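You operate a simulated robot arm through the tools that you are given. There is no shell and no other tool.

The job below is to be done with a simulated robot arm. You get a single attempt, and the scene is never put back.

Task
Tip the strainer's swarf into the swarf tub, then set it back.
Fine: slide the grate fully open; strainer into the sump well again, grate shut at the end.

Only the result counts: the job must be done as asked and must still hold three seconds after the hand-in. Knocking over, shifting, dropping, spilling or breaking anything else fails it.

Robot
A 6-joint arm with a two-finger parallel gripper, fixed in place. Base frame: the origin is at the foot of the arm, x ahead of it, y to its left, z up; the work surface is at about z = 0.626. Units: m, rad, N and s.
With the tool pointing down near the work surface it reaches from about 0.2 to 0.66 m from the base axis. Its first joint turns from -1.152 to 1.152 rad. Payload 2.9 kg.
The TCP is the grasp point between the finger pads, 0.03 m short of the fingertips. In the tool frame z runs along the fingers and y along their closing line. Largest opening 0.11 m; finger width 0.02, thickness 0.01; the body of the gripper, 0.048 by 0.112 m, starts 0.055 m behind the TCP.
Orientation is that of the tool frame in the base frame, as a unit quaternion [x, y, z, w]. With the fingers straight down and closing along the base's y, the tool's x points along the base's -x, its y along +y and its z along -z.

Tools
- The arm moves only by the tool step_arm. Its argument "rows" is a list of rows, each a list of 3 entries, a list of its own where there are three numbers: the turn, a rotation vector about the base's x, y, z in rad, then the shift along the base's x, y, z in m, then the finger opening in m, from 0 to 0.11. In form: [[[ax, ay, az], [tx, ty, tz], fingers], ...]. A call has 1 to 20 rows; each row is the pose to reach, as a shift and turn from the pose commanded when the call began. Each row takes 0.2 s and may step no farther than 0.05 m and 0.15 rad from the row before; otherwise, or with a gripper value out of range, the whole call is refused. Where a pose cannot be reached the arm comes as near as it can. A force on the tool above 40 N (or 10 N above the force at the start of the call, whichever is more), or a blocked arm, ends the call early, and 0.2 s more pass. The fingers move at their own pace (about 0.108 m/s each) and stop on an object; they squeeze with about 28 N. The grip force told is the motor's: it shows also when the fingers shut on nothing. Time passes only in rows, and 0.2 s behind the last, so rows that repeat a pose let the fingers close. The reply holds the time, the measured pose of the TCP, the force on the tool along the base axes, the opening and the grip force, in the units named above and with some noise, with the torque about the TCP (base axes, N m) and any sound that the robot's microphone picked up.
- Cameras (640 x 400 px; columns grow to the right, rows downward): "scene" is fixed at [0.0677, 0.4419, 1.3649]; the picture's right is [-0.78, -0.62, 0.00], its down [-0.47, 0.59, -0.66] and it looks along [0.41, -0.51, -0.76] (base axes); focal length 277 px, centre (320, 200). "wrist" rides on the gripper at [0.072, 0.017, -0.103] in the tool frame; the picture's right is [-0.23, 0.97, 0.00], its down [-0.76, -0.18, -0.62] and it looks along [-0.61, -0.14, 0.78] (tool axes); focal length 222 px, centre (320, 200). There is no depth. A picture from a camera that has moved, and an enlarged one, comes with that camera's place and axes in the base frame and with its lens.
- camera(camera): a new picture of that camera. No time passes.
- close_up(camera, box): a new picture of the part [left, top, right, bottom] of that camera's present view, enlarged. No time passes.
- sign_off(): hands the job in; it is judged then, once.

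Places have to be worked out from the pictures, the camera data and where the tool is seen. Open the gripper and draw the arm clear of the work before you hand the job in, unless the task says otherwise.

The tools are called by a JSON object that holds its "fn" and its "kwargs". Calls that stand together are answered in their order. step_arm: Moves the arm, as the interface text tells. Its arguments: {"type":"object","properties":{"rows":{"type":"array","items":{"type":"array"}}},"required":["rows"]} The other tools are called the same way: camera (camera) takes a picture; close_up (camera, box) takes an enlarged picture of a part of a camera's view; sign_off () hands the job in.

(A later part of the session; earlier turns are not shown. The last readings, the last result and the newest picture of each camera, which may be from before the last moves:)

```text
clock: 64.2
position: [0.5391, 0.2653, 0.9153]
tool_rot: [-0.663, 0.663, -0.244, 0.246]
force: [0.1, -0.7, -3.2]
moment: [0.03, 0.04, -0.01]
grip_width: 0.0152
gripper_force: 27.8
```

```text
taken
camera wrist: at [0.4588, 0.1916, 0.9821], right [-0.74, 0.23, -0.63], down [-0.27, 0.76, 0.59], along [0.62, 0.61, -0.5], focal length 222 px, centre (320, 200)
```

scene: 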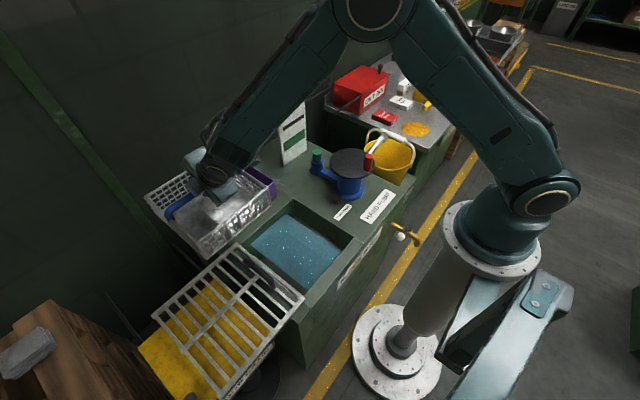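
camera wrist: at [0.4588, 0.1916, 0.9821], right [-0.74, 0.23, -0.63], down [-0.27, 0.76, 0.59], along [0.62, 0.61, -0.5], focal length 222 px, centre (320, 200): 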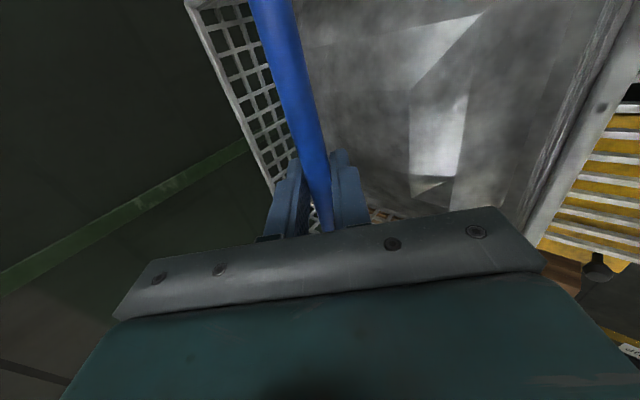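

The basket is carried level. I'll move it over the tub first, then tilt the gripper to about −115°, letting the bar roll in the grip until it reaches its side-hung angle.

{"fn": "step_arm", "kwargs": {"rows": [[[0, 0, 0], [0.02, -0.02, 0], 0.0], [[0, 0, 0], [0.042, -0.04, 0], 0.0], [[0, 0, 0], [0.065, -0.06, 0], 0.0], [[0, 0, 0], [0.088, -0.08, 0], 0.0], [[0, 0, 0], [0.11, -0.1, 0], 0.0], [[0, -0.03, 0], [0.13, -0.12, 0], 0.0], [[0, -0.1, 0], [0.147, -0.137, 0], 0.0], [[0, -0.18, 0], [0.158, -0.147, 0], 0.0], [[0, -0.26, 0], [0.161, -0.147, 0], 0.0], [[0, -0.34, 0], [0.161, -0.147, 0], 0.0], [[0, -0.42, 0], [0.161, -0.147, 0], 0.0], [[0, -0.5, 0], [0.161, -0.147, 0], 0.0], [[0, -0.58, 0], [0.161, -0.147, 0], 0.0], [[0, -0.66, 0], [0.161, -0.147, 0], 0.0], [[0, -0.74, 0], [0.161, -0.147, 0], 0.0], [[0, -0.82, 0], [0.161, -0.147, 0], 0.0], [[0, -0.9, 0], [0.161, -0.147, 0], 0.0], [[0, -0.98, 0], [0.161, -0.147, 0], 0.0]]}}

{"fn": "close_up", "kwargs": {"camera": "scene", "box": [160, 60, 360, 260]}}

{"fn": "camera", "kwargs": {"camera": "wrist"}}

```text
clock: 68.0
position: [0.7017, 0.1199, 0.9137]
tool_rot: [-0.47, 0.47, -0.528, 0.529]
force: [0.0, 0.1, -2.4]
moment: [-0.02, 0.16, -0.01]
grip_width: 0.0153
gripper_force: 28.1
```

```text
2.00 times, centred on (260, 160) of scene
camera zoom: at [0.0678, 0.4419, 1.3649], right [-0.78, -0.62, 0.0], down [-0.47, 0.59, -0.66], along [0.41, -0.51, -0.76], focal length 554 px, centre (440, 280)
```

zoom: 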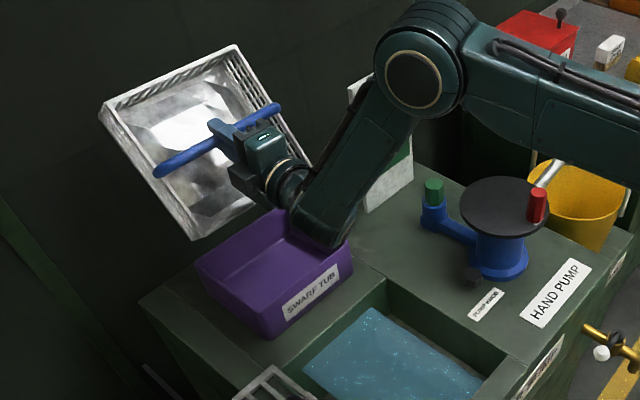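

```text
taken
camera wrist: at [0.5987, 0.0452, 0.8854], right [0.11, 0.23, -0.97], down [-0.64, 0.76, 0.11], along [0.76, 0.61, 0.23], focal length 222 px, centre (320, 200)
```

wrist: 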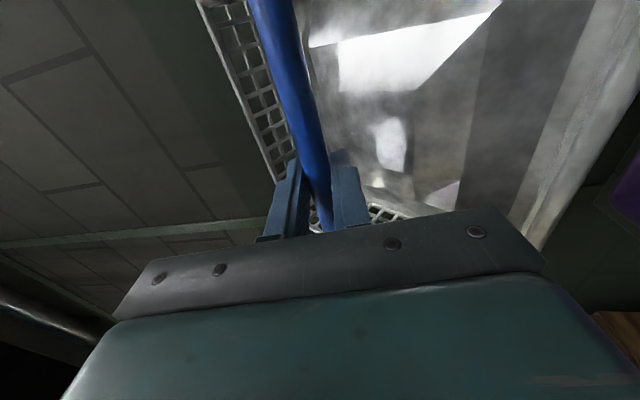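

The gripper is at −97° and the basket is at about −50°. I'll continue to about −116°, so the bar rolls further and the basket ends up hung sideways.

{"fn": "step_arm", "kwargs": {"rows": [[[0, -0.08, 0], [0, 0, 0], 0.0], [[0, -0.16, 0], [0, 0, 0], 0.0], [[0, -0.24, 0], [0, 0, 0], 0.0], [[0, -0.32, 0], [0, 0, 0], 0.0], [[0, -0.32, 0], [0, 0, 0], 0.0]]}}

{"fn": "close_up", "kwargs": {"camera": "scene", "box": [160, 60, 360, 260]}}

{"fn": "camera", "kwargs": {"camera": "wrist"}}

```text
clock: 69.2
position: [0.7004, 0.1197, 0.9141]
tool_rot: [-0.379, 0.38, -0.596, 0.597]
force: [-0.1, 1.1, -2.7]
moment: [0.02, 0.17, -0.01]
grip_width: 0.0159
gripper_force: 28.0
```

```text
2.00 times, centred on (260, 160) of scene
camera zoom: at [0.0678, 0.4419, 1.3649], right [-0.78, -0.62, 0.0], down [-0.47, 0.59, -0.66], along [0.41, -0.51, -0.76], focal length 554 px, centre (440, 280)
```

zoom: 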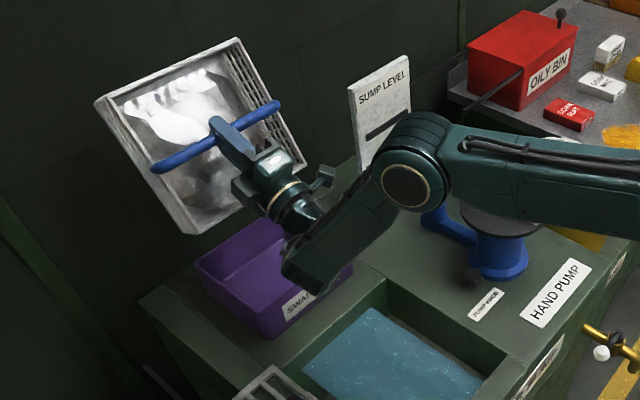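

```text
taken
camera wrist: at [0.6129, 0.0451, 0.8553], right [0.41, 0.23, -0.88], down [-0.64, 0.76, -0.1], along [0.65, 0.61, 0.46], focal length 222 px, centre (320, 200)
```

wrist: 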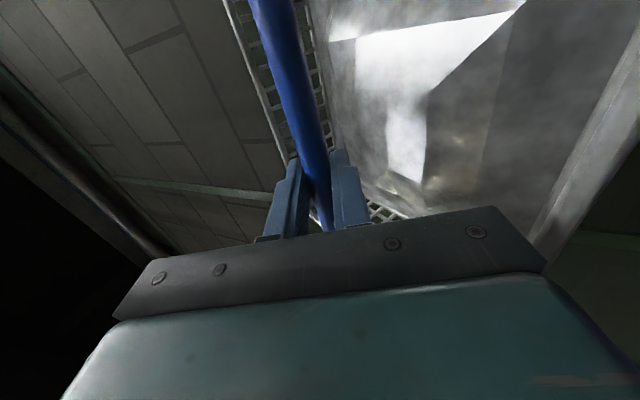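

The rim corners put the basket at about −58°, so the relative angle to the gripper is about 57°. I'll bring the gripper back to about −85°, which puts the basket at about −28°, and centre it for the roll.

{"fn": "step_arm", "kwargs": {"rows": [[[0, 0.08, 0], [0, -0.003, 0], 0.0], [[0, 0.16, 0], [0, -0.006, 0], 0.0], [[0, 0.24, 0], [0, -0.009, 0], 0.0], [[0, 0.32, 0], [0, -0.012, -0.003], 0.0], [[0, 0.4, 0], [0, -0.012, -0.006], 0.0], [[0, 0.48, 0], [0, -0.012, -0.01], 0.0], [[0, 0.52, 0], [0, -0.012, -0.01], 0.0], [[0, 0.52, 0], [0, -0.012, -0.01], 0.0]]}}

{"fn": "close_up", "kwargs": {"camera": "scene", "box": [160, 60, 360, 260]}}

{"fn": "camera", "kwargs": {"camera": "wrist"}}

```text
clock: 71.0
position: [0.6999, 0.1063, 0.9036]
tool_rot: [-0.521, 0.522, -0.478, 0.478]
force: [-0.6, -0.6, -3.0]
moment: [0.03, 0.1, -0.03]
grip_width: 0.0152
gripper_force: 28.6
```

```text
2.00 times, centred on (260, 160) of scene
camera zoom: at [0.0678, 0.4419, 1.3649], right [-0.78, -0.62, 0.0], down [-0.47, 0.59, -0.66], along [0.41, -0.51, -0.76], focal length 554 px, centre (440, 280)
```

zoom: 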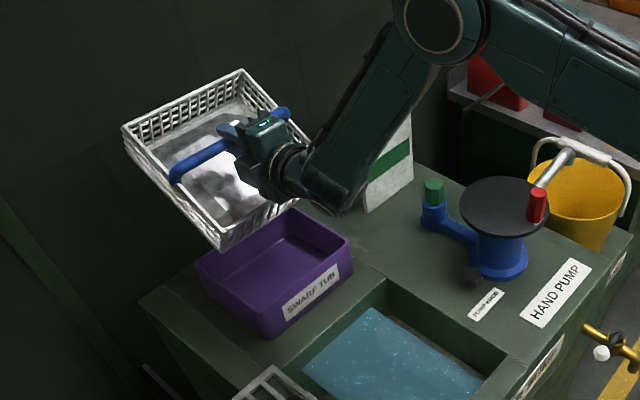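

```text
taken
camera wrist: at [0.5948, 0.0332, 0.8963], right [-0.08, 0.23, -0.97], down [-0.61, 0.76, 0.23], along [0.79, 0.61, 0.08], focal length 222 px, centre (320, 200)
```

wrist: 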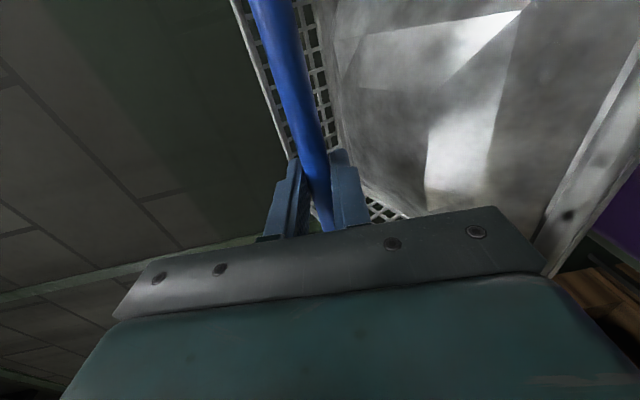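

The gripper is at −85° and the basket at about −28°. I'll start rolling about the finger axis, 60° first, and then check.

{"fn": "step_arm", "kwargs": {"rows": [[[0.08, 0, -0.007], [0, 0, 0], 0.0], [[0.16, 0, -0.014], [0, 0, 0], 0.0], [[0.24, 0, -0.021], [0, 0, 0], 0.0], [[0.33, 0, -0.029], [0, 0, 0], 0.0], [[0.42, 0, -0.037], [0, 0, 0], 0.0], [[0.51, 0, -0.045], [0, 0, 0], 0.0], [[0.6, 0, -0.052], [0, 0, 0], 0.0], [[0.69, 0, -0.06], [0, 0, 0], 0.0], [[0.78, 0, -0.068], [0, 0, 0], 0.0], [[0.87, 0, -0.076], [0, 0, 0], 0.0], [[0.96, 0, -0.084], [0, 0, 0], 0.0], [[1.05, 0, -0.092], [0, 0, 0], 0.0]]}}

{"fn": "close_up", "kwargs": {"camera": "scene", "box": [160, 60, 360, 260]}}

{"fn": "camera", "kwargs": {"camera": "wrist"}}

```text
clock: 73.6
position: [0.7003, 0.1058, 0.9048]
tool_rot: [-0.186, 0.713, -0.172, 0.654]
force: [-0.8, 0.2, -3.0]
moment: [-0.12, 0.11, -0.03]
grip_width: 0.015
gripper_force: 28.1
```

```text
2.00 times, centred on (260, 160) of scene
camera zoom: at [0.0678, 0.4419, 1.3649], right [-0.78, -0.62, 0.0], down [-0.47, 0.59, -0.66], along [0.41, -0.51, -0.76], focal length 554 px, centre (440, 280)
```

zoom: 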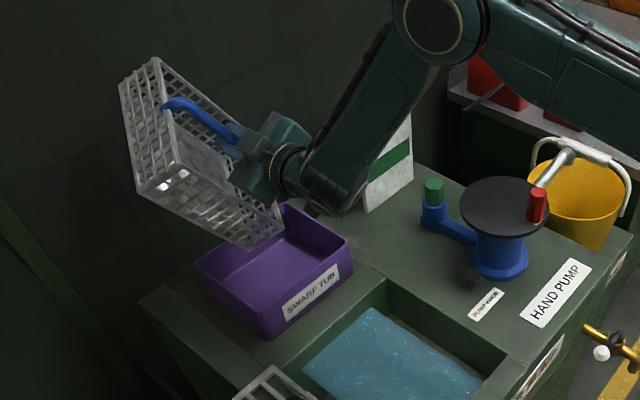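

```text
taken
camera wrist: at [0.5901, 0.0853, 0.8423], right [-0.02, 0.96, -0.28], down [-0.56, 0.22, 0.8], along [0.83, 0.17, 0.53], focal length 222 px, centre (320, 200)
```

wrist: 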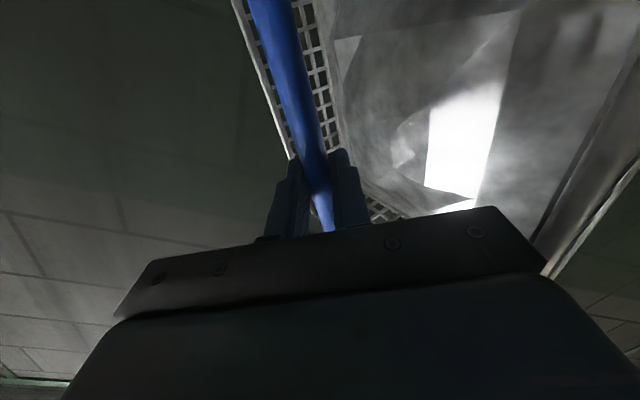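

The basket rolls rigidly with the gripper and its mouth is turning to face −y. I'll shift +2 cm in x so the low corner stays well inside the tub, lower a little, and roll on to about 95°.

{"fn": "step_arm", "kwargs": {"rows": [[[0, 0, 0], [0.01, 0, -0.005], 0.0], [[0.06, 0, -0.005], [0.02, 0, -0.012], 0.0], [[0.12, 0, -0.01], [0.02, 0, -0.02], 0.0], [[0.19, 0, -0.016], [0.02, 0, -0.027], 0.0], [[0.26, 0, -0.023], [0.02, 0, -0.033], 0.0], [[0.33, 0, -0.029], [0.02, 0, -0.035], 0.0], [[0.4, 0, -0.035], [0.02, 0, -0.035], 0.0], [[0.47, 0, -0.041], [0.02, 0, -0.035], 0.0], [[0.54, 0, -0.047], [0.02, 0, -0.035], 0.0], [[0.61, 0, -0.053], [0.02, 0, -0.035], 0.0]]}}

{"fn": "close_up", "kwargs": {"camera": "scene", "box": [160, 60, 360, 260]}}

{"fn": "camera", "kwargs": {"camera": "wrist"}}

```text
clock: 75.8
position: [0.7208, 0.1061, 0.8684]
tool_rot: [0.037, 0.736, 0.032, 0.675]
force: [0.1, 0.2, -2.9]
moment: [-0.18, 0.1, 0.01]
grip_width: 0.0154
gripper_force: 27.8
```

```text
2.00 times, centred on (260, 160) of scene
camera zoom: at [0.0678, 0.4419, 1.3649], right [-0.78, -0.62, 0.0], down [-0.47, 0.59, -0.66], along [0.41, -0.51, -0.76], focal length 554 px, centre (440, 280)
```

zoom: 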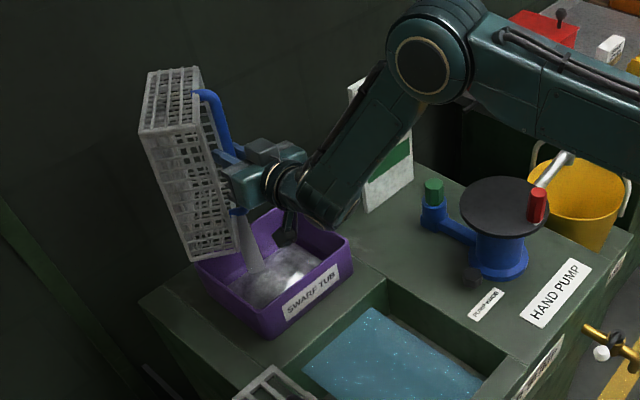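

```text
taken
camera wrist: at [0.6101, 0.13, 0.8084], right [0.03, 0.95, 0.32], down [-0.56, -0.25, 0.79], along [0.83, -0.2, 0.52], focal length 222 px, centre (320, 200)
```

wrist: 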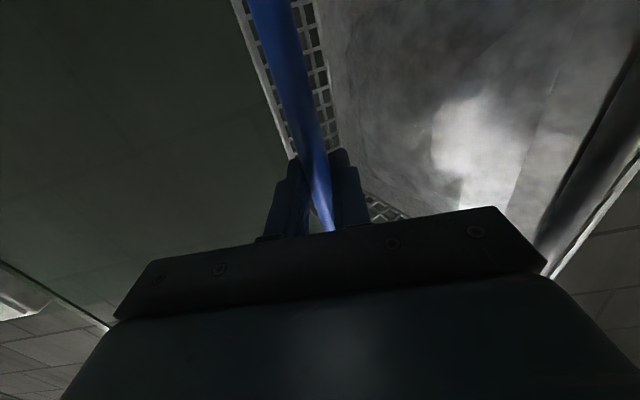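

The swarf is pouring into the tub, and the stream lands well inside. I'll hold here to let it run, then check.

{"fn": "step_arm", "kwargs": {"rows": [[[0, 0, 0], [0, 0, 0], 0.0], [[0, 0, 0], [0, 0, 0], 0.0], [[0, 0, 0], [0, 0, 0], 0.0], [[0, 0, 0], [0, 0, 0], 0.0], [[0, 0, 0], [0, 0, 0], 0.0]]}}

{"fn": "close_up", "kwargs": {"camera": "scene", "box": [180, 90, 300, 250]}}

```text
clock: 77.0
position: [0.7207, 0.106, 0.8693]
tool_rot: [0.037, 0.736, 0.031, 0.675]
force: [0.3, 0.2, -2.3]
moment: [-0.13, 0.1, 0.0]
grip_width: 0.0152
gripper_force: 28.7
```

```text
2.50 times, centred on (240, 170) of scene
camera zoom: at [0.0678, 0.4419, 1.3649], right [-0.78, -0.62, 0.0], down [-0.47, 0.59, -0.66], along [0.41, -0.51, -0.76], focal length 692 px, centre (520, 275)
```

zoom: 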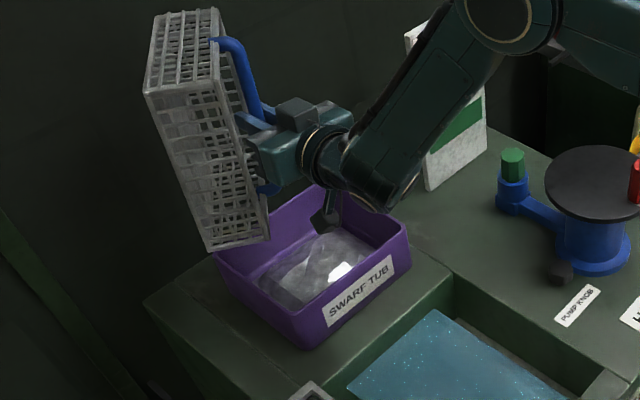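

The weight has dropped and the tub now holds the swarf. I'll keep rolling to about 150°, shifting slightly toward −y to keep the lip over the tub, so that any residue comes out.

{"fn": "step_arm", "kwargs": {"rows": [[[0.07, 0, -0.006], [0, -0.003, 0], 0.0], [[0.14, 0, -0.012], [0, -0.006, 0], 0.0], [[0.21, 0, -0.018], [0, -0.01, 0], 0.0], [[0.28, 0, -0.024], [0, -0.014, 0], 0.0], [[0.35, 0, -0.03], [0, -0.018, 0], 0.0], [[0.42, 0, -0.037], [0, -0.022, 0], 0.0], [[0.49, 0, -0.043], [0, -0.026, 0], 0.0], [[0.56, 0, -0.049], [0, -0.03, 0], 0.0], [[0.63, 0, -0.055], [0, -0.03, 0], 0.0], [[0.7, 0, -0.061], [0, -0.03, 0], 0.0], [[0.77, 0, -0.067], [0, -0.03, 0], 0.0], [[0.84, 0, -0.073], [0, -0.03, 0], 0.0], [[0.9, 0, -0.079], [0, -0.03, 0], 0.0], [[0.9, 0, -0.079], [0, -0.03, 0], 0.0], [[0.9, 0, -0.079], [0, -0.03, 0], 0.0], [[0.9, 0, -0.079], [0, -0.03, 0], 0.0]]}}

{"fn": "close_up", "kwargs": {"camera": "scene", "box": [160, 70, 320, 260]}}

{"fn": "camera", "kwargs": {"camera": "wrist"}}

```text
clock: 80.4
position: [0.7196, 0.0773, 0.8694]
tool_rot: [0.356, 0.647, 0.323, 0.592]
force: [-0.5, 0.0, -3.1]
moment: [-0.1, 0.14, 0.0]
grip_width: 0.0151
gripper_force: 27.7
```

```text
2.11 times, centred on (240, 165) of scene
camera zoom: at [0.0678, 0.4419, 1.3649], right [-0.78, -0.62, 0.0], down [-0.47, 0.59, -0.66], along [0.41, -0.51, -0.76], focal length 583 px, centre (488, 274)
```

zoom: 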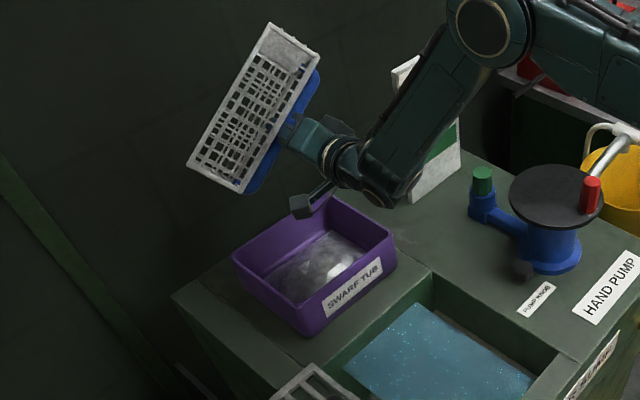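

```text
taken
camera wrist: at [0.6142, 0.1461, 0.8541], right [0.09, 0.33, 0.94], down [-0.6, -0.74, 0.32], along [0.8, -0.59, 0.14], focal length 222 px, centre (320, 200)
```

wrist: 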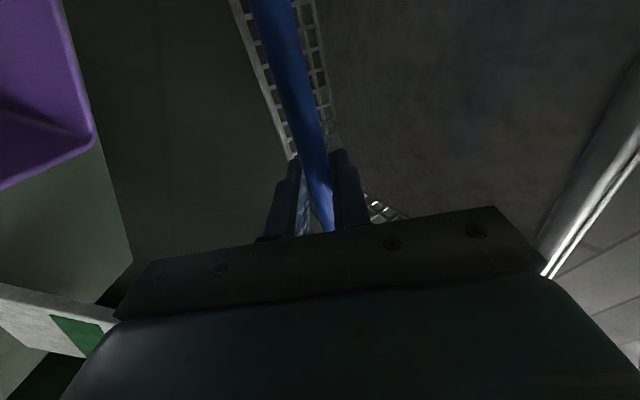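

The tub now holds a heap, and the basket looks empty. I'll zoom in to check for residue before rolling back.

{"fn": "close_up", "kwargs": {"camera": "scene", "box": [200, 75, 260, 125]}}

{"fn": "close_up", "kwargs": {"camera": "wrist", "box": [300, 0, 640, 280]}}

{"fn": "close_up", "kwargs": {"camera": "scene", "box": [210, 155, 280, 240]}}

```text
8.00 times, centred on (230, 100) of scene
camera zoom: at [0.0678, 0.4419, 1.3649], right [-0.78, -0.62, 0.0], down [-0.47, 0.59, -0.66], along [0.41, -0.51, -0.76], focal length 2215 px, centre (1040, 1000)
```

zoom: 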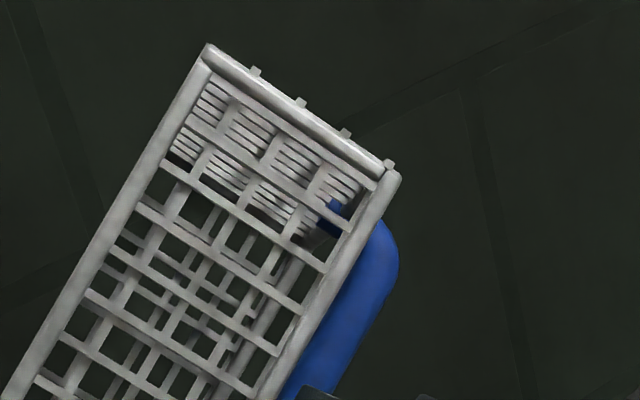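

```text
1.43 times, centred on (470, 140) of wrist
camera zoom: at [0.6142, 0.1461, 0.8541], right [0.09, 0.33, 0.94], down [-0.6, -0.74, 0.32], along [0.8, -0.59, 0.14], focal length 317 px, centre (106, 286)
```

zoom: 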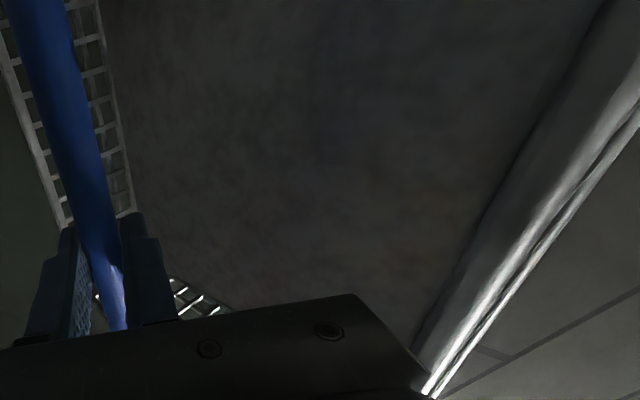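

```text
4.71 times, centred on (245, 198) of scene
camera zoom: at [0.0678, 0.4419, 1.3649], right [-0.78, -0.62, 0.0], down [-0.47, 0.59, -0.66], along [0.41, -0.51, -0.76], focal length 1303 px, centre (673, 212)
```

zoom: 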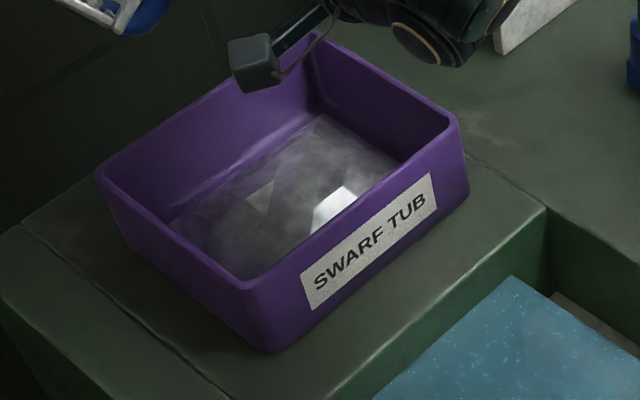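

The basket is empty and the swarf lies inside the tub. I'll rise a little and roll back upright.

{"fn": "step_arm", "kwargs": {"rows": [[[-0.12, 0, 0.0105], [0, 0.003, 0.01], 0.0], [[-0.24, 0, 0.021], [0, 0.006, 0.02], 0.0], [[-0.37, 0, 0.0325], [0, 0.01, 0.03], 0.0], [[-0.5, 0, 0.044], [0, 0.015, 0.04], 0.0], [[-0.63, 0, 0.055], [0, 0.02, 0.045], 0.0], [[-0.76, 0, 0.066], [0, 0.025, 0.05], 0.0], [[-0.89, 0, 0.078], [0, 0.03, 0.05], 0.0], [[-1.02, 0, 0.089], [0, 0.03, 0.05], 0.0], [[-1.15, 0, 0.1], [0, 0.03, 0.05], 0.0], [[-1.28, 0, 0.112], [0, 0.03, 0.05], 0.0], [[-1.41, 0, 0.123], [0, 0.03, 0.05], 0.0], [[-1.54, 0, 0.134], [0, 0.03, 0.05], 0.0], [[-1.67, 0, 0.146], [0, 0.03, 0.05], 0.0], [[-1.8, 0, 0.157], [0, 0.03, 0.05], 0.0], [[-1.93, 0, 0.169], [0, 0.03, 0.05], 0.0], [[-2.06, 0, 0.18], [0, 0.03, 0.05], 0.0], [[-2.19, 0, 0.191], [0, 0.03, 0.05], 0.0], [[-2.32, 0, 0.203], [0, 0.03, 0.05], 0.0], [[-2.44, 0, 0.213], [0, 0.03, 0.05], 0.0], [[-2.55, 0, 0.223], [0, 0.03, 0.05], 0.0]]}}

{"fn": "camera", "kwargs": {"camera": "scene"}}

{"fn": "close_up", "kwargs": {"camera": "scene", "box": [160, 60, 360, 260]}}

{"fn": "camera", "kwargs": {"camera": "wrist"}}

```text
clock: 84.6
position: [0.7194, 0.106, 0.9201]
tool_rot: [-0.518, 0.523, -0.476, 0.481]
force: [0.7, -0.2, -3.8]
moment: [0.05, 0.14, -0.01]
grip_width: 0.0155
gripper_force: 28.0
```

```text
taken
```

scene: 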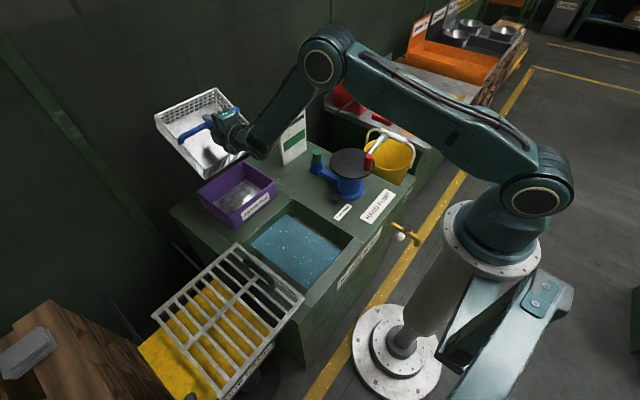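

```text
2.00 times, centred on (260, 160) of scene
camera zoom: at [0.0678, 0.4419, 1.3649], right [-0.78, -0.62, 0.0], down [-0.47, 0.59, -0.66], along [0.41, -0.51, -0.76], focal length 554 px, centre (440, 280)
```

zoom: 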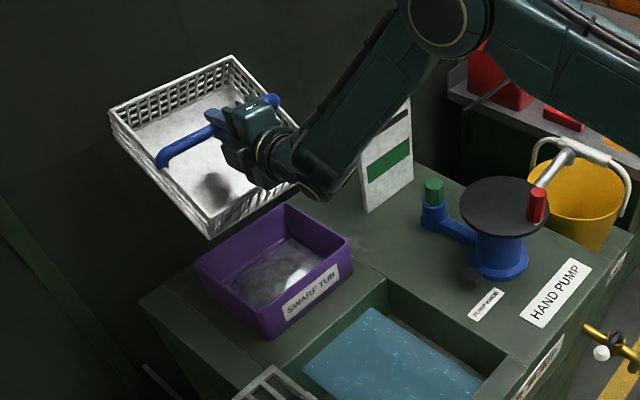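

```text
taken
camera wrist: at [0.6148, 0.0331, 0.9107], right [-0.08, 0.24, -0.97], down [-0.61, 0.76, 0.24], along [0.79, 0.61, 0.08], focal length 222 px, centre (320, 200)
```

wrist: 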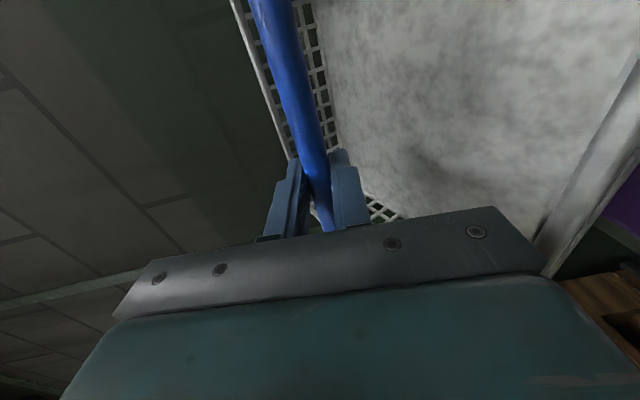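

The strainer is empty and clean. I'll carry it back toward the grate, levelling the basket on the way, so I can set it down, re-grip it upright, and then lower it into the well.

{"fn": "step_arm", "kwargs": {"rows": [[[0, 0.05, 0], [-0.015, 0.01, 0], 0.0], [[0, 0.1, 0], [-0.035, 0.025, 0], 0.0], [[0, 0.15, 0], [-0.055, 0.04, 0], 0.0], [[0, 0.2, 0], [-0.08, 0.06, 0], 0.0], [[0, 0.25, 0], [-0.105, 0.08, 0], 0.0], [[0, 0.3, 0], [-0.13, 0.1, 0], 0.0], [[0, 0.35, 0], [-0.155, 0.12, 0], 0.0], [[0, 0.4, 0], [-0.18, 0.14, 0], 0.0], [[0, 0.43, 0], [-0.203, 0.16, -0.01], 0.0], [[0, 0.45, 0], [-0.22, 0.185, -0.015], 0.0], [[0, 0.48, 0], [-0.235, 0.21, -0.02], 0.0], [[0, 0.52, 0], [-0.25, 0.235, -0.025], 0.0], [[0, 0.56, 0], [-0.262, 0.26, -0.03], 0.0], [[0, 0.62, 0], [-0.274, 0.285, -0.04], 0.0], [[0, 0.7, 0], [-0.282, 0.3, -0.05], 0.0], [[0, 0.78, 0], [-0.286, 0.304, -0.06], 0.0], [[0, 0.86, 0], [-0.286, 0.304, -0.08], 0.0], [[0, 0.88, 0], [-0.286, 0.304, -0.1], 0.0]]}}

{"fn": "camera", "kwargs": {"camera": "scene"}}

{"fn": "close_up", "kwargs": {"camera": "scene", "box": [100, 200, 300, 400]}}

{"fn": "camera", "kwargs": {"camera": "wrist"}}

```text
clock: 88.4
position: [0.4323, 0.4103, 0.8191]
tool_rot: [-0.671, 0.679, -0.209, 0.212]
force: [-0.2, -0.4, -3.0]
moment: [0.0, -0.07, 0.04]
grip_width: 0.0154
gripper_force: 27.8
```

```text
taken
```

scene: 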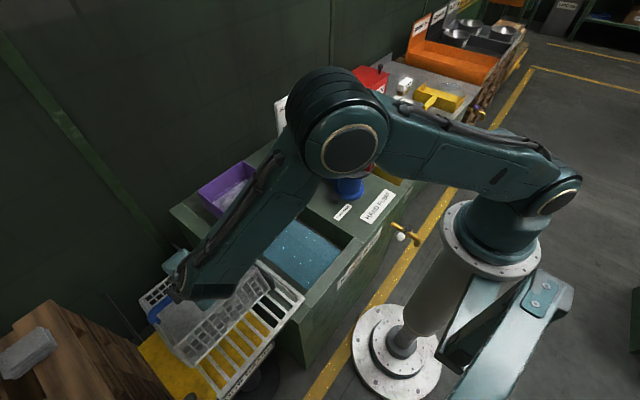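

```text
2.00 times, centred on (200, 300) of scene
camera zoom: at [0.0678, 0.4419, 1.3649], right [-0.78, -0.62, 0.0], down [-0.47, 0.59, -0.66], along [0.41, -0.51, -0.76], focal length 554 px, centre (560, 0)
```

zoom: 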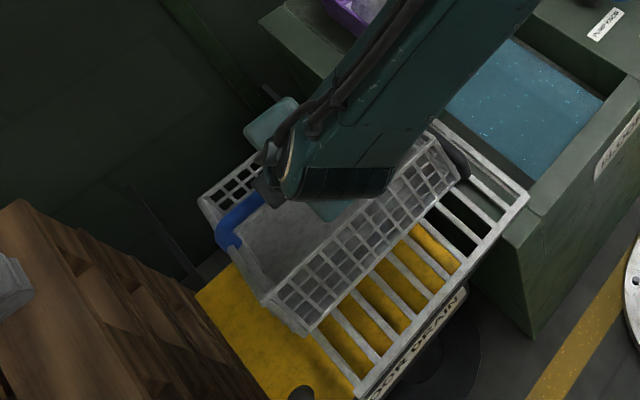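

```text
taken
camera wrist: at [0.3593, 0.3376, 0.8944], right [-0.8, 0.24, -0.55], down [-0.2, 0.76, 0.62], along [0.57, 0.61, -0.56], focal length 222 px, centre (320, 200)
```

wrist: 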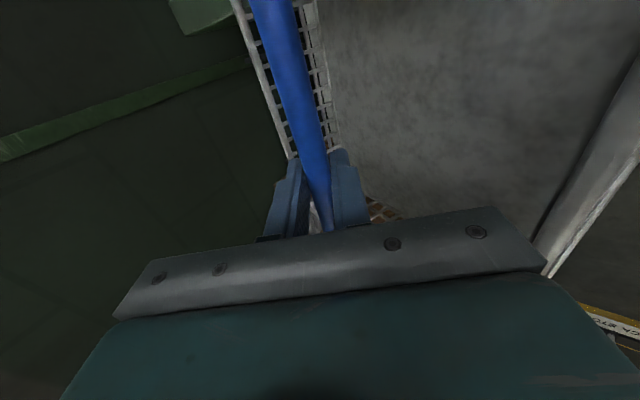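

This is the same pose as before. I'll lower to contact and lay the basket flat as I did last time.

{"fn": "step_arm", "kwargs": {"rows": [[[0, 0, 0], [0, 0, -0.02], 0.0], [[0, 0, 0], [0, 0, -0.04], 0.0], [[0, 0, 0], [0, 0, -0.052], 0.0], [[0, 0, 0], [0, 0, -0.06], 0.0], [[0, 0, 0], [-0.005, 0, -0.065], 0.0], [[0, 0, 0], [-0.01, 0, -0.07], 0.0], [[0, 0, 0], [-0.016, 0, -0.075], 0.0], [[0, 0, 0], [-0.022, 0, -0.08], 0.0], [[0, 0, 0], [-0.028, 0, -0.085], 0.0], [[0, 0, 0], [-0.03, 0, -0.089], 0.0], [[0, 0, 0], [-0.03, 0, -0.092], 0.0], [[0, 0, 0], [-0.03, 0, -0.095], 0.0]]}}

{"fn": "close_up", "kwargs": {"camera": "scene", "box": [100, 200, 300, 400]}}

{"fn": "camera", "kwargs": {"camera": "wrist"}}

```text
clock: 91.0
position: [0.4037, 0.4113, 0.725]
tool_rot: [-0.67, 0.679, -0.21, 0.214]
force: [-4.3, -1.6, 9.3]
moment: [-0.48, -0.02, -0.27]
grip_width: 0.0153
gripper_force: 27.9
```

```text
2.00 times, centred on (200, 300) of scene
camera zoom: at [0.0675, 0.4418, 1.3649], right [-0.78, -0.62, 0.0], down [-0.47, 0.59, -0.66], along [0.41, -0.51, -0.76], focal length 554 px, centre (560, 0)
```

zoom: 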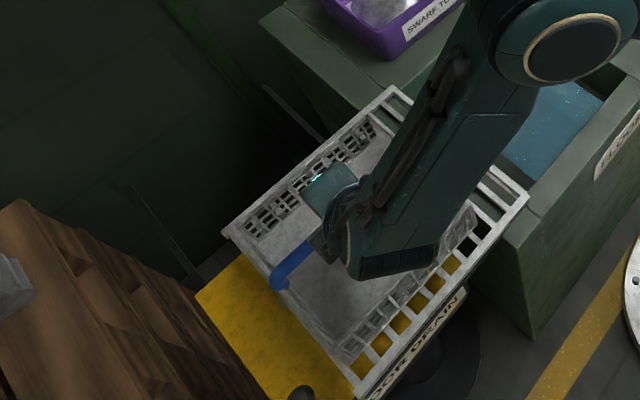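

```text
taken
camera wrist: at [0.3297, 0.3377, 0.8004], right [-0.8, 0.24, -0.55], down [-0.2, 0.76, 0.62], along [0.57, 0.61, -0.56], focal length 222 px, centre (320, 200)
```

wrist: 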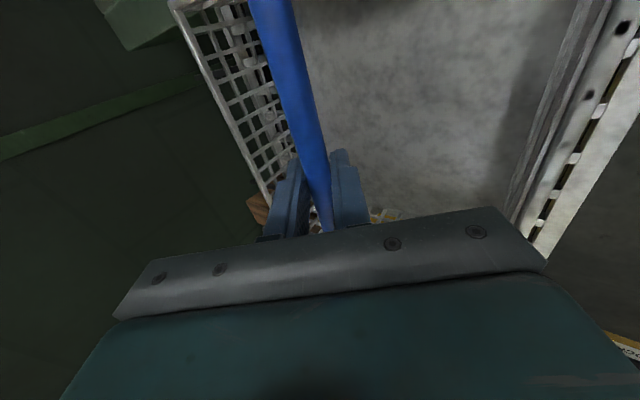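

The basket is flat on the grate, with light contact of about 9 N. I'll release and withdraw along the tool axis.

{"fn": "step_arm", "kwargs": {"rows": [[[0, 0, 0], [0, 0, 0.002], 0.0], [[0, 0, 0], [0, 0, 0.002], 0.02], [[0, 0, 0], [0, 0, 0.002], 0.04], [[0, 0, 0], [0, 0, 0.002], 0.05], [[0, 0, 0], [-0.01, 0, 0.017], 0.05], [[0, 0, 0], [-0.022, 0, 0.034], 0.05], [[0, 0, 0], [-0.034, 0, 0.051], 0.05], [[0, 0, 0], [-0.046, 0, 0.069], 0.05], [[0, 0, 0], [-0.05, 0, 0.109], 0.05], [[0, 0, 0], [-0.05, 0, 0.149], 0.06], [[0, 0.1, 0], [-0.04, 0, 0.17], 0.06], [[0, 0.22, 0], [-0.03, 0, 0.18], 0.06], [[0, 0.34, 0], [-0.02, 0, 0.18], 0.06], [[0, 0.46, 0], [-0.01, 0, 0.18], 0.06], [[0, 0.58, 0], [-0.01, 0, 0.18], 0.06], [[0, 0.605, 0], [-0.01, 0, 0.18], 0.06]]}}

{"fn": "camera", "kwargs": {"camera": "wrist"}}

{"fn": "close_up", "kwargs": {"camera": "scene", "box": [130, 230, 320, 400]}}

```text
clock: 94.4
position: [0.394, 0.4103, 0.9044]
tool_rot: [-0.703, 0.711, 0.0, 0.0]
force: [0.9, -0.3, 0.1]
moment: [0.0, -0.02, -0.01]
grip_width: 0.0599
gripper_force: 0.0
```

```text
taken
camera wrist: at [0.3751, 0.337, 1.0083], right [-0.97, 0.24, 0.0], down [0.19, 0.76, 0.62], along [0.15, 0.61, -0.78], focal length 222 px, centre (320, 200)
```

wrist: 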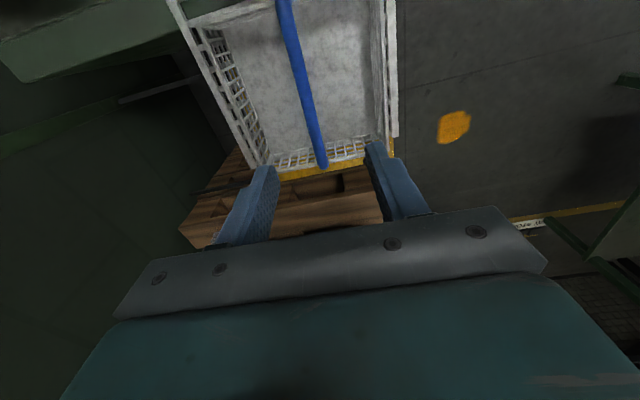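

```text
2.35 times, centred on (225, 315) of scene
camera zoom: at [0.0678, 0.4419, 1.3649], right [-0.78, -0.62, 0.0], down [-0.47, 0.59, -0.66], along [0.41, -0.51, -0.76], focal length 651 px, centre (544, -71)
```

zoom: 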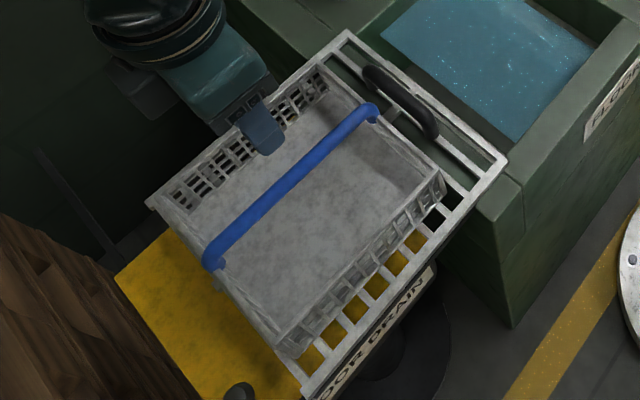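

The basket sits flat and empty on the grate, with the bar centre at about (0.399, 0.412). The gripper is vertical. I'll correct the small yaw and descend to straddle the bar.

{"fn": "step_arm", "kwargs": {"rows": [[[0, 0, 0.011], [0.002, 0.001, -0.04], 0.06], [[0, 0, 0.011], [0.004, 0.002, -0.08], 0.06], [[0, 0, 0.011], [0.005, 0.002, -0.12], 0.06], [[0, 0, 0.011], [0.005, 0.002, -0.135], 0.06]]}}

{"fn": "camera", "kwargs": {"camera": "wrist"}}

{"fn": "close_up", "kwargs": {"camera": "scene", "box": [130, 230, 320, 400]}}

```text
clock: 95.4
position: [0.3995, 0.4118, 0.769]
tool_rot: [-0.707, 0.708, -0.001, 0.002]
force: [0.0, -0.1, 0.5]
moment: [-0.02, -0.02, -0.03]
grip_width: 0.0597
gripper_force: 0.1
```

```text
taken
camera wrist: at [0.3803, 0.3396, 0.8726], right [-0.97, 0.23, 0.0], down [0.18, 0.76, 0.62], along [0.14, 0.61, -0.78], focal length 222 px, centre (320, 200)
```

wrist: 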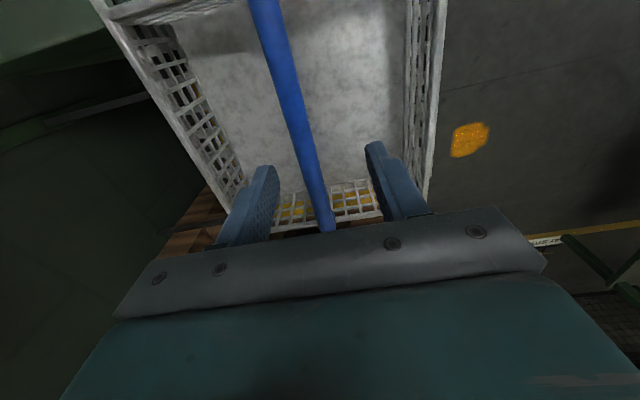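

```text
2.35 times, centred on (225, 315) of scene
camera zoom: at [0.0677, 0.4419, 1.3649], right [-0.78, -0.62, 0.0], down [-0.47, 0.59, -0.66], along [0.41, -0.51, -0.76], focal length 651 px, centre (544, -71)
```

zoom: 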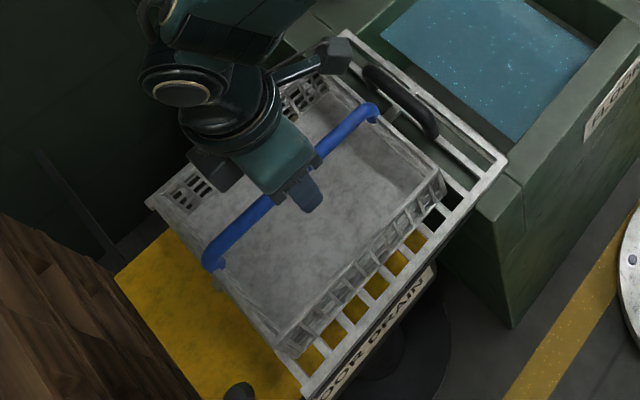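

The bar is centred between the fingers. I'll go down 4.5 cm and close.

{"fn": "step_arm", "kwargs": {"rows": [[[0, 0, 0], [0, 0, -0.02], 0.06], [[0, 0, 0], [0, 0, -0.04], 0.06], [[0, 0, 0], [0, 0, -0.045], 0.05], [[0, 0, 0], [0, 0, -0.045], 0.03], [[0, 0, 0], [0, 0, -0.045], 0.0], [[0, 0, 0], [0, 0, -0.045], 0.0], [[0, 0, 0], [0, 0, -0.045], 0.0], [[0, 0, 0], [0, 0, -0.035], 0.0], [[0, 0, 0], [0, 0, -0.02], 0.0], [[0, 0, 0], [0, 0, 0.0], 0.0], [[0, 0, 0], [0, 0, 0.03], 0.0], [[0, 0, 0], [0, 0, 0.06], 0.0], [[0, 0, 0], [0, 0, 0.09], 0.0]]}}

{"fn": "camera", "kwargs": {"camera": "scene"}}

{"fn": "camera", "kwargs": {"camera": "wrist"}}

```text
clock: 98.2
position: [0.3998, 0.4145, 0.8599]
tool_rot: [-0.707, 0.708, -0.001, 0.001]
force: [-0.1, -0.2, -3.1]
moment: [0.02, 0.02, -0.01]
grip_width: 0.0154
gripper_force: 27.8
```

```text
taken
```

scene: 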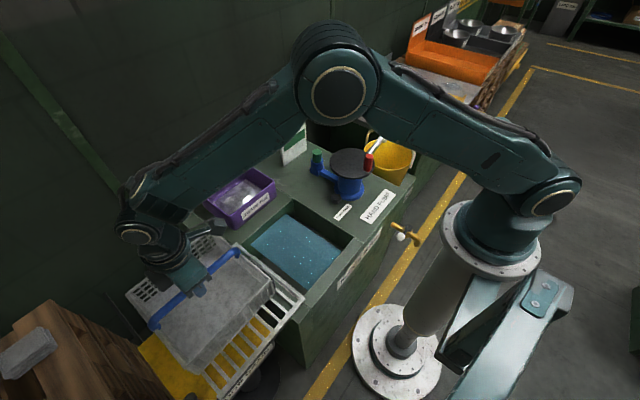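

```text
taken
camera wrist: at [0.3814, 0.3398, 0.9631], right [-0.97, 0.23, 0.0], down [0.18, 0.76, 0.62], along [0.14, 0.61, -0.78], focal length 222 px, centre (320, 200)
```

wrist: 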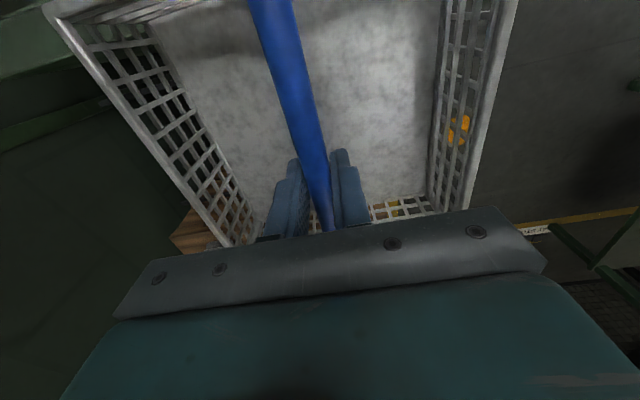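

The basket is lifted level with the gripper upright. I'll carry it back above the well to the original (0.421, 0.120).

{"fn": "step_arm", "kwargs": {"rows": [[[0, 0, 0], [0.002, -0.02, 0.01], 0.0], [[0, 0, 0], [0.005, -0.05, 0.02], 0.0], [[0, 0, 0], [0.008, -0.085, 0.02], 0.0], [[0, 0, 0], [0.01, -0.12, 0.02], 0.0], [[0, 0, 0], [0.013, -0.155, 0.02], 0.0], [[0, 0, 0], [0.016, -0.19, 0.02], 0.0], [[0, 0, 0], [0.018, -0.225, 0.02], 0.0], [[0, 0, 0], [0.02, -0.255, 0.02], 0.0], [[0, 0, 0], [0.021, -0.28, 0.02], 0.0], [[0, 0, 0], [0.021, -0.293, 0.02], 0.0], [[0, 0, 0], [0.021, -0.293, 0.02], 0.0]]}}

{"fn": "close_up", "kwargs": {"camera": "scene", "box": [210, 80, 410, 280]}}

{"fn": "camera", "kwargs": {"camera": "wrist"}}

```text
clock: 100.6
position: [0.4206, 0.1193, 0.8794]
tool_rot: [0.707, -0.707, 0.001, -0.001]
force: [-1.1, 0.1, -2.2]
moment: [0.01, 0.01, -0.01]
grip_width: 0.0157
gripper_force: 27.6
```

```text
2.00 times, centred on (310, 180) of scene
camera zoom: at [0.0678, 0.4419, 1.3649], right [-0.78, -0.62, 0.0], down [-0.47, 0.59, -0.66], along [0.41, -0.51, -0.76], focal length 554 px, centre (340, 240)
```

zoom: 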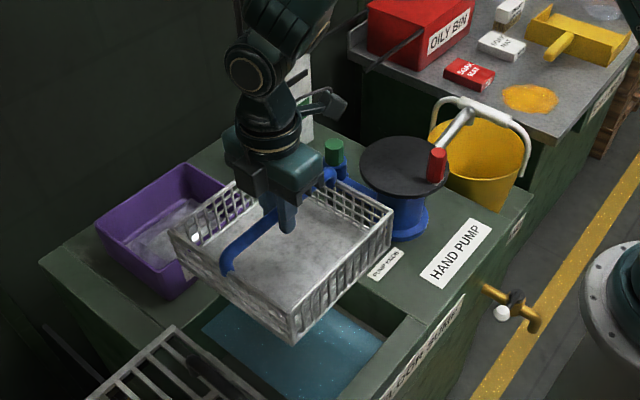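

```text
taken
camera wrist: at [0.4021, 0.0461, 0.9838], right [-0.97, 0.23, 0.0], down [0.18, 0.76, 0.62], along [0.14, 0.61, -0.78], focal length 222 px, centre (320, 200)
```

wrist: 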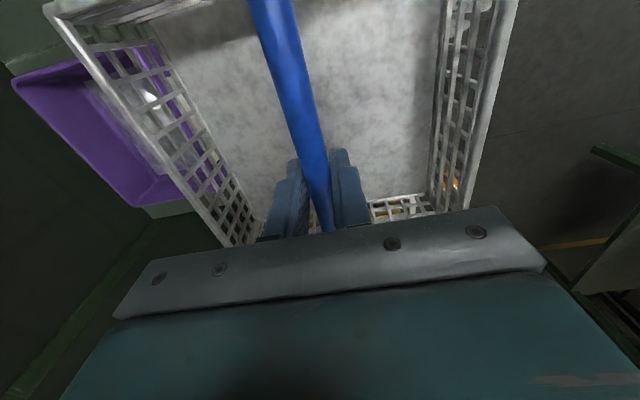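

The basket's pose matches the original lift view, apart from sitting about 5 mm toward −y in the grip. I'll compensate by 5 mm in y and lower it into the well, pausing near the rim.

{"fn": "step_arm", "kwargs": {"rows": [[[0, 0, 0], [0, 0.005, -0.02], 0.0], [[0, 0, 0], [0, 0.005, -0.05], 0.0], [[0, 0, 0], [0, 0.005, -0.08], 0.0], [[0, 0, 0], [0, 0.005, -0.11], 0.0], [[0, 0, 0], [0, 0.005, -0.14], 0.0], [[0, 0, 0], [0, 0.005, -0.17], 0.0], [[0, 0, 0], [0, 0.005, -0.2], 0.0], [[0, 0, 0], [0, 0.005, -0.22], 0.0]]}}

{"fn": "close_up", "kwargs": {"camera": "scene", "box": [220, 160, 370, 300]}}

{"fn": "camera", "kwargs": {"camera": "wrist"}}

```text
clock: 102.4
position: [0.4208, 0.1245, 0.6591]
tool_rot: [-0.707, 0.708, 0.0, 0.001]
force: [0.6, 0.4, -3.8]
moment: [0.02, 0.03, 0.0]
grip_width: 0.0151
gripper_force: 27.9
```

```text
2.86 times, centred on (295, 230) of scene
camera zoom: at [0.0678, 0.4419, 1.3649], right [-0.78, -0.62, 0.0], down [-0.47, 0.59, -0.66], along [0.41, -0.51, -0.76], focal length 791 px, centre (391, 114)
```

zoom: 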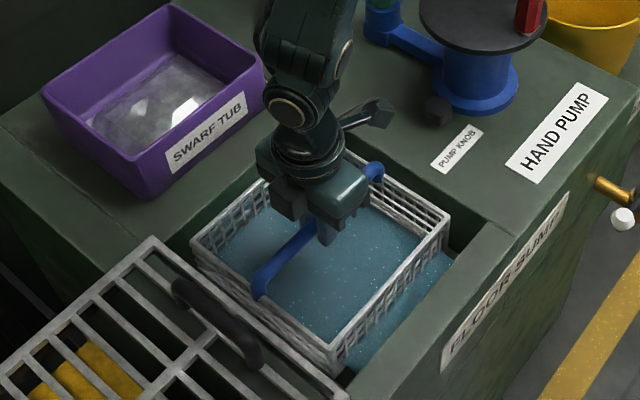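

```text
taken
camera wrist: at [0.4022, 0.0519, 0.7617], right [-0.97, 0.23, 0.0], down [0.18, 0.76, 0.62], along [0.14, 0.61, -0.78], focal length 222 px, centre (320, 200)
```

wrist: 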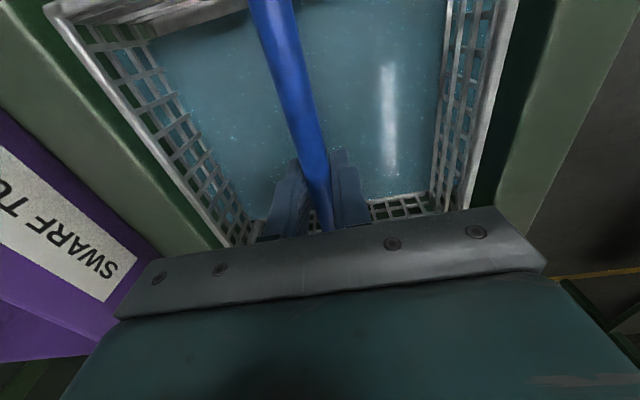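

The basket outline matches the original lift picture at this height. I'll lower the remaining 8 cm gently until it seats.

{"fn": "step_arm", "kwargs": {"rows": [[[0, 0, 0], [0, 0, -0.02], 0.0], [[0, 0, 0], [0, 0, -0.04], 0.0], [[0, 0, 0], [0, 0, -0.055], 0.0], [[0, 0, 0], [0, 0, -0.065], 0.0], [[0, 0, 0], [0, 0, -0.072], 0.0], [[0, 0, 0], [0, 0, -0.077], 0.0], [[0, 0, 0], [0, 0, -0.08], 0.0]]}}

{"fn": "close_up", "kwargs": {"camera": "scene", "box": [250, 190, 350, 300]}}

{"fn": "camera", "kwargs": {"camera": "wrist"}}

```text
clock: 104.0
position: [0.4206, 0.1259, 0.5798]
tool_rot: [-0.706, 0.708, 0.0, 0.001]
force: [7.3, 1.2, 15.7]
moment: [-0.01, 0.14, -0.01]
grip_width: 0.0154
gripper_force: 28.1
```

```text
3.64 times, centred on (300, 245) of scene
camera zoom: at [0.0676, 0.4419, 1.3649], right [-0.78, -0.62, 0.0], down [-0.47, 0.59, -0.66], along [0.41, -0.51, -0.76], focal length 1007 px, centre (393, 36)
```

zoom: 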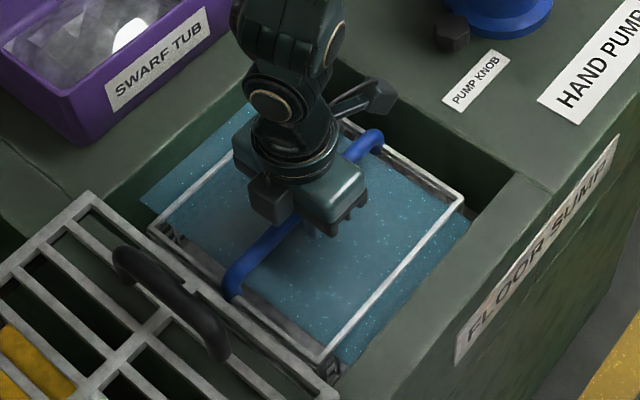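

```text
taken
camera wrist: at [0.4023, 0.0513, 0.6828], right [-0.97, 0.23, 0.0], down [0.18, 0.76, 0.63], along [0.15, 0.61, -0.78], focal length 222 px, centre (320, 200)
```

wrist: 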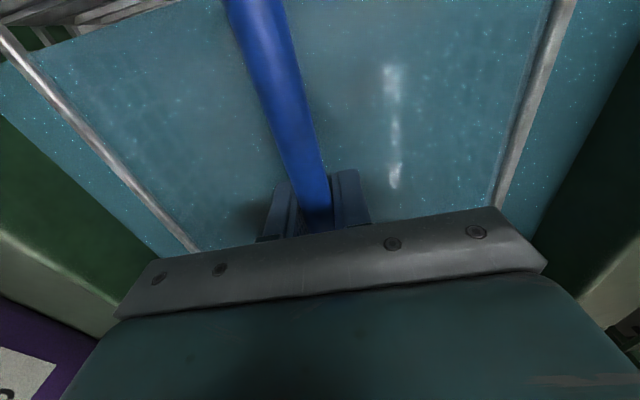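

It is seated: contact force is 16 N at z 0.580, the same height and outline as originally. I'll relax, open, and lift straight out.

{"fn": "step_arm", "kwargs": {"rows": [[[0, 0, 0], [0, 0, 0.0015], 0.0], [[0, 0, 0], [0, 0, 0.0015], 0.02], [[0, 0, 0], [0, 0, 0.0015], 0.04], [[0, 0, 0], [0, 0, 0.0015], 0.055], [[0, 0, 0], [0, 0, 0.0015], 0.055], [[0, 0, 0], [0, 0, 0.02], 0.055], [[0, 0, 0], [0, 0, 0.05], 0.055], [[0, 0, 0], [0, 0, 0.09], 0.055], [[0, 0, 0], [0, 0, 0.13], 0.055], [[0, 0, 0], [0, 0, 0.17], 0.055], [[0, 0, 0], [0, 0, 0.21], 0.055]]}}

{"fn": "close_up", "kwargs": {"camera": "scene", "box": [220, 160, 370, 320]}}

{"fn": "camera", "kwargs": {"camera": "wrist"}}

```text
clock: 106.4
position: [0.4199, 0.1249, 0.7901]
tool_rot: [-0.706, 0.708, 0.0, 0.0]
force: [0.3, 0.1, 0.5]
moment: [-0.01, -0.01, 0.0]
grip_width: 0.0548
gripper_force: 0.1
```

```text
2.50 times, centred on (295, 240) of scene
camera zoom: at [0.0677, 0.4419, 1.3649], right [-0.78, -0.62, 0.0], down [-0.47, 0.59, -0.66], along [0.41, -0.51, -0.76], focal length 692 px, centre (382, 100)
```

zoom: 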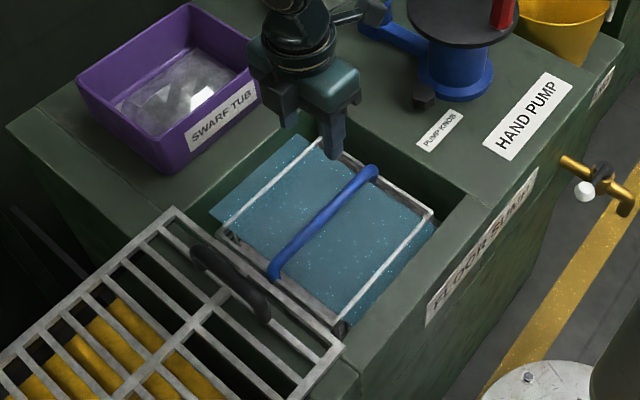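

```text
taken
camera wrist: at [0.4018, 0.0513, 0.8932], right [-0.97, 0.23, 0.0], down [0.18, 0.76, 0.62], along [0.14, 0.61, -0.78], focal length 222 px, centre (320, 200)
```

wrist: 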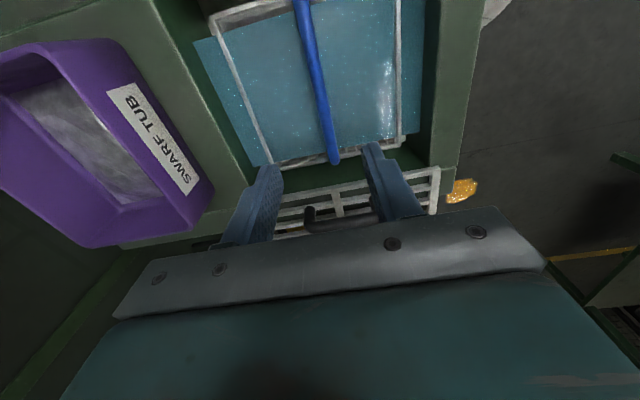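

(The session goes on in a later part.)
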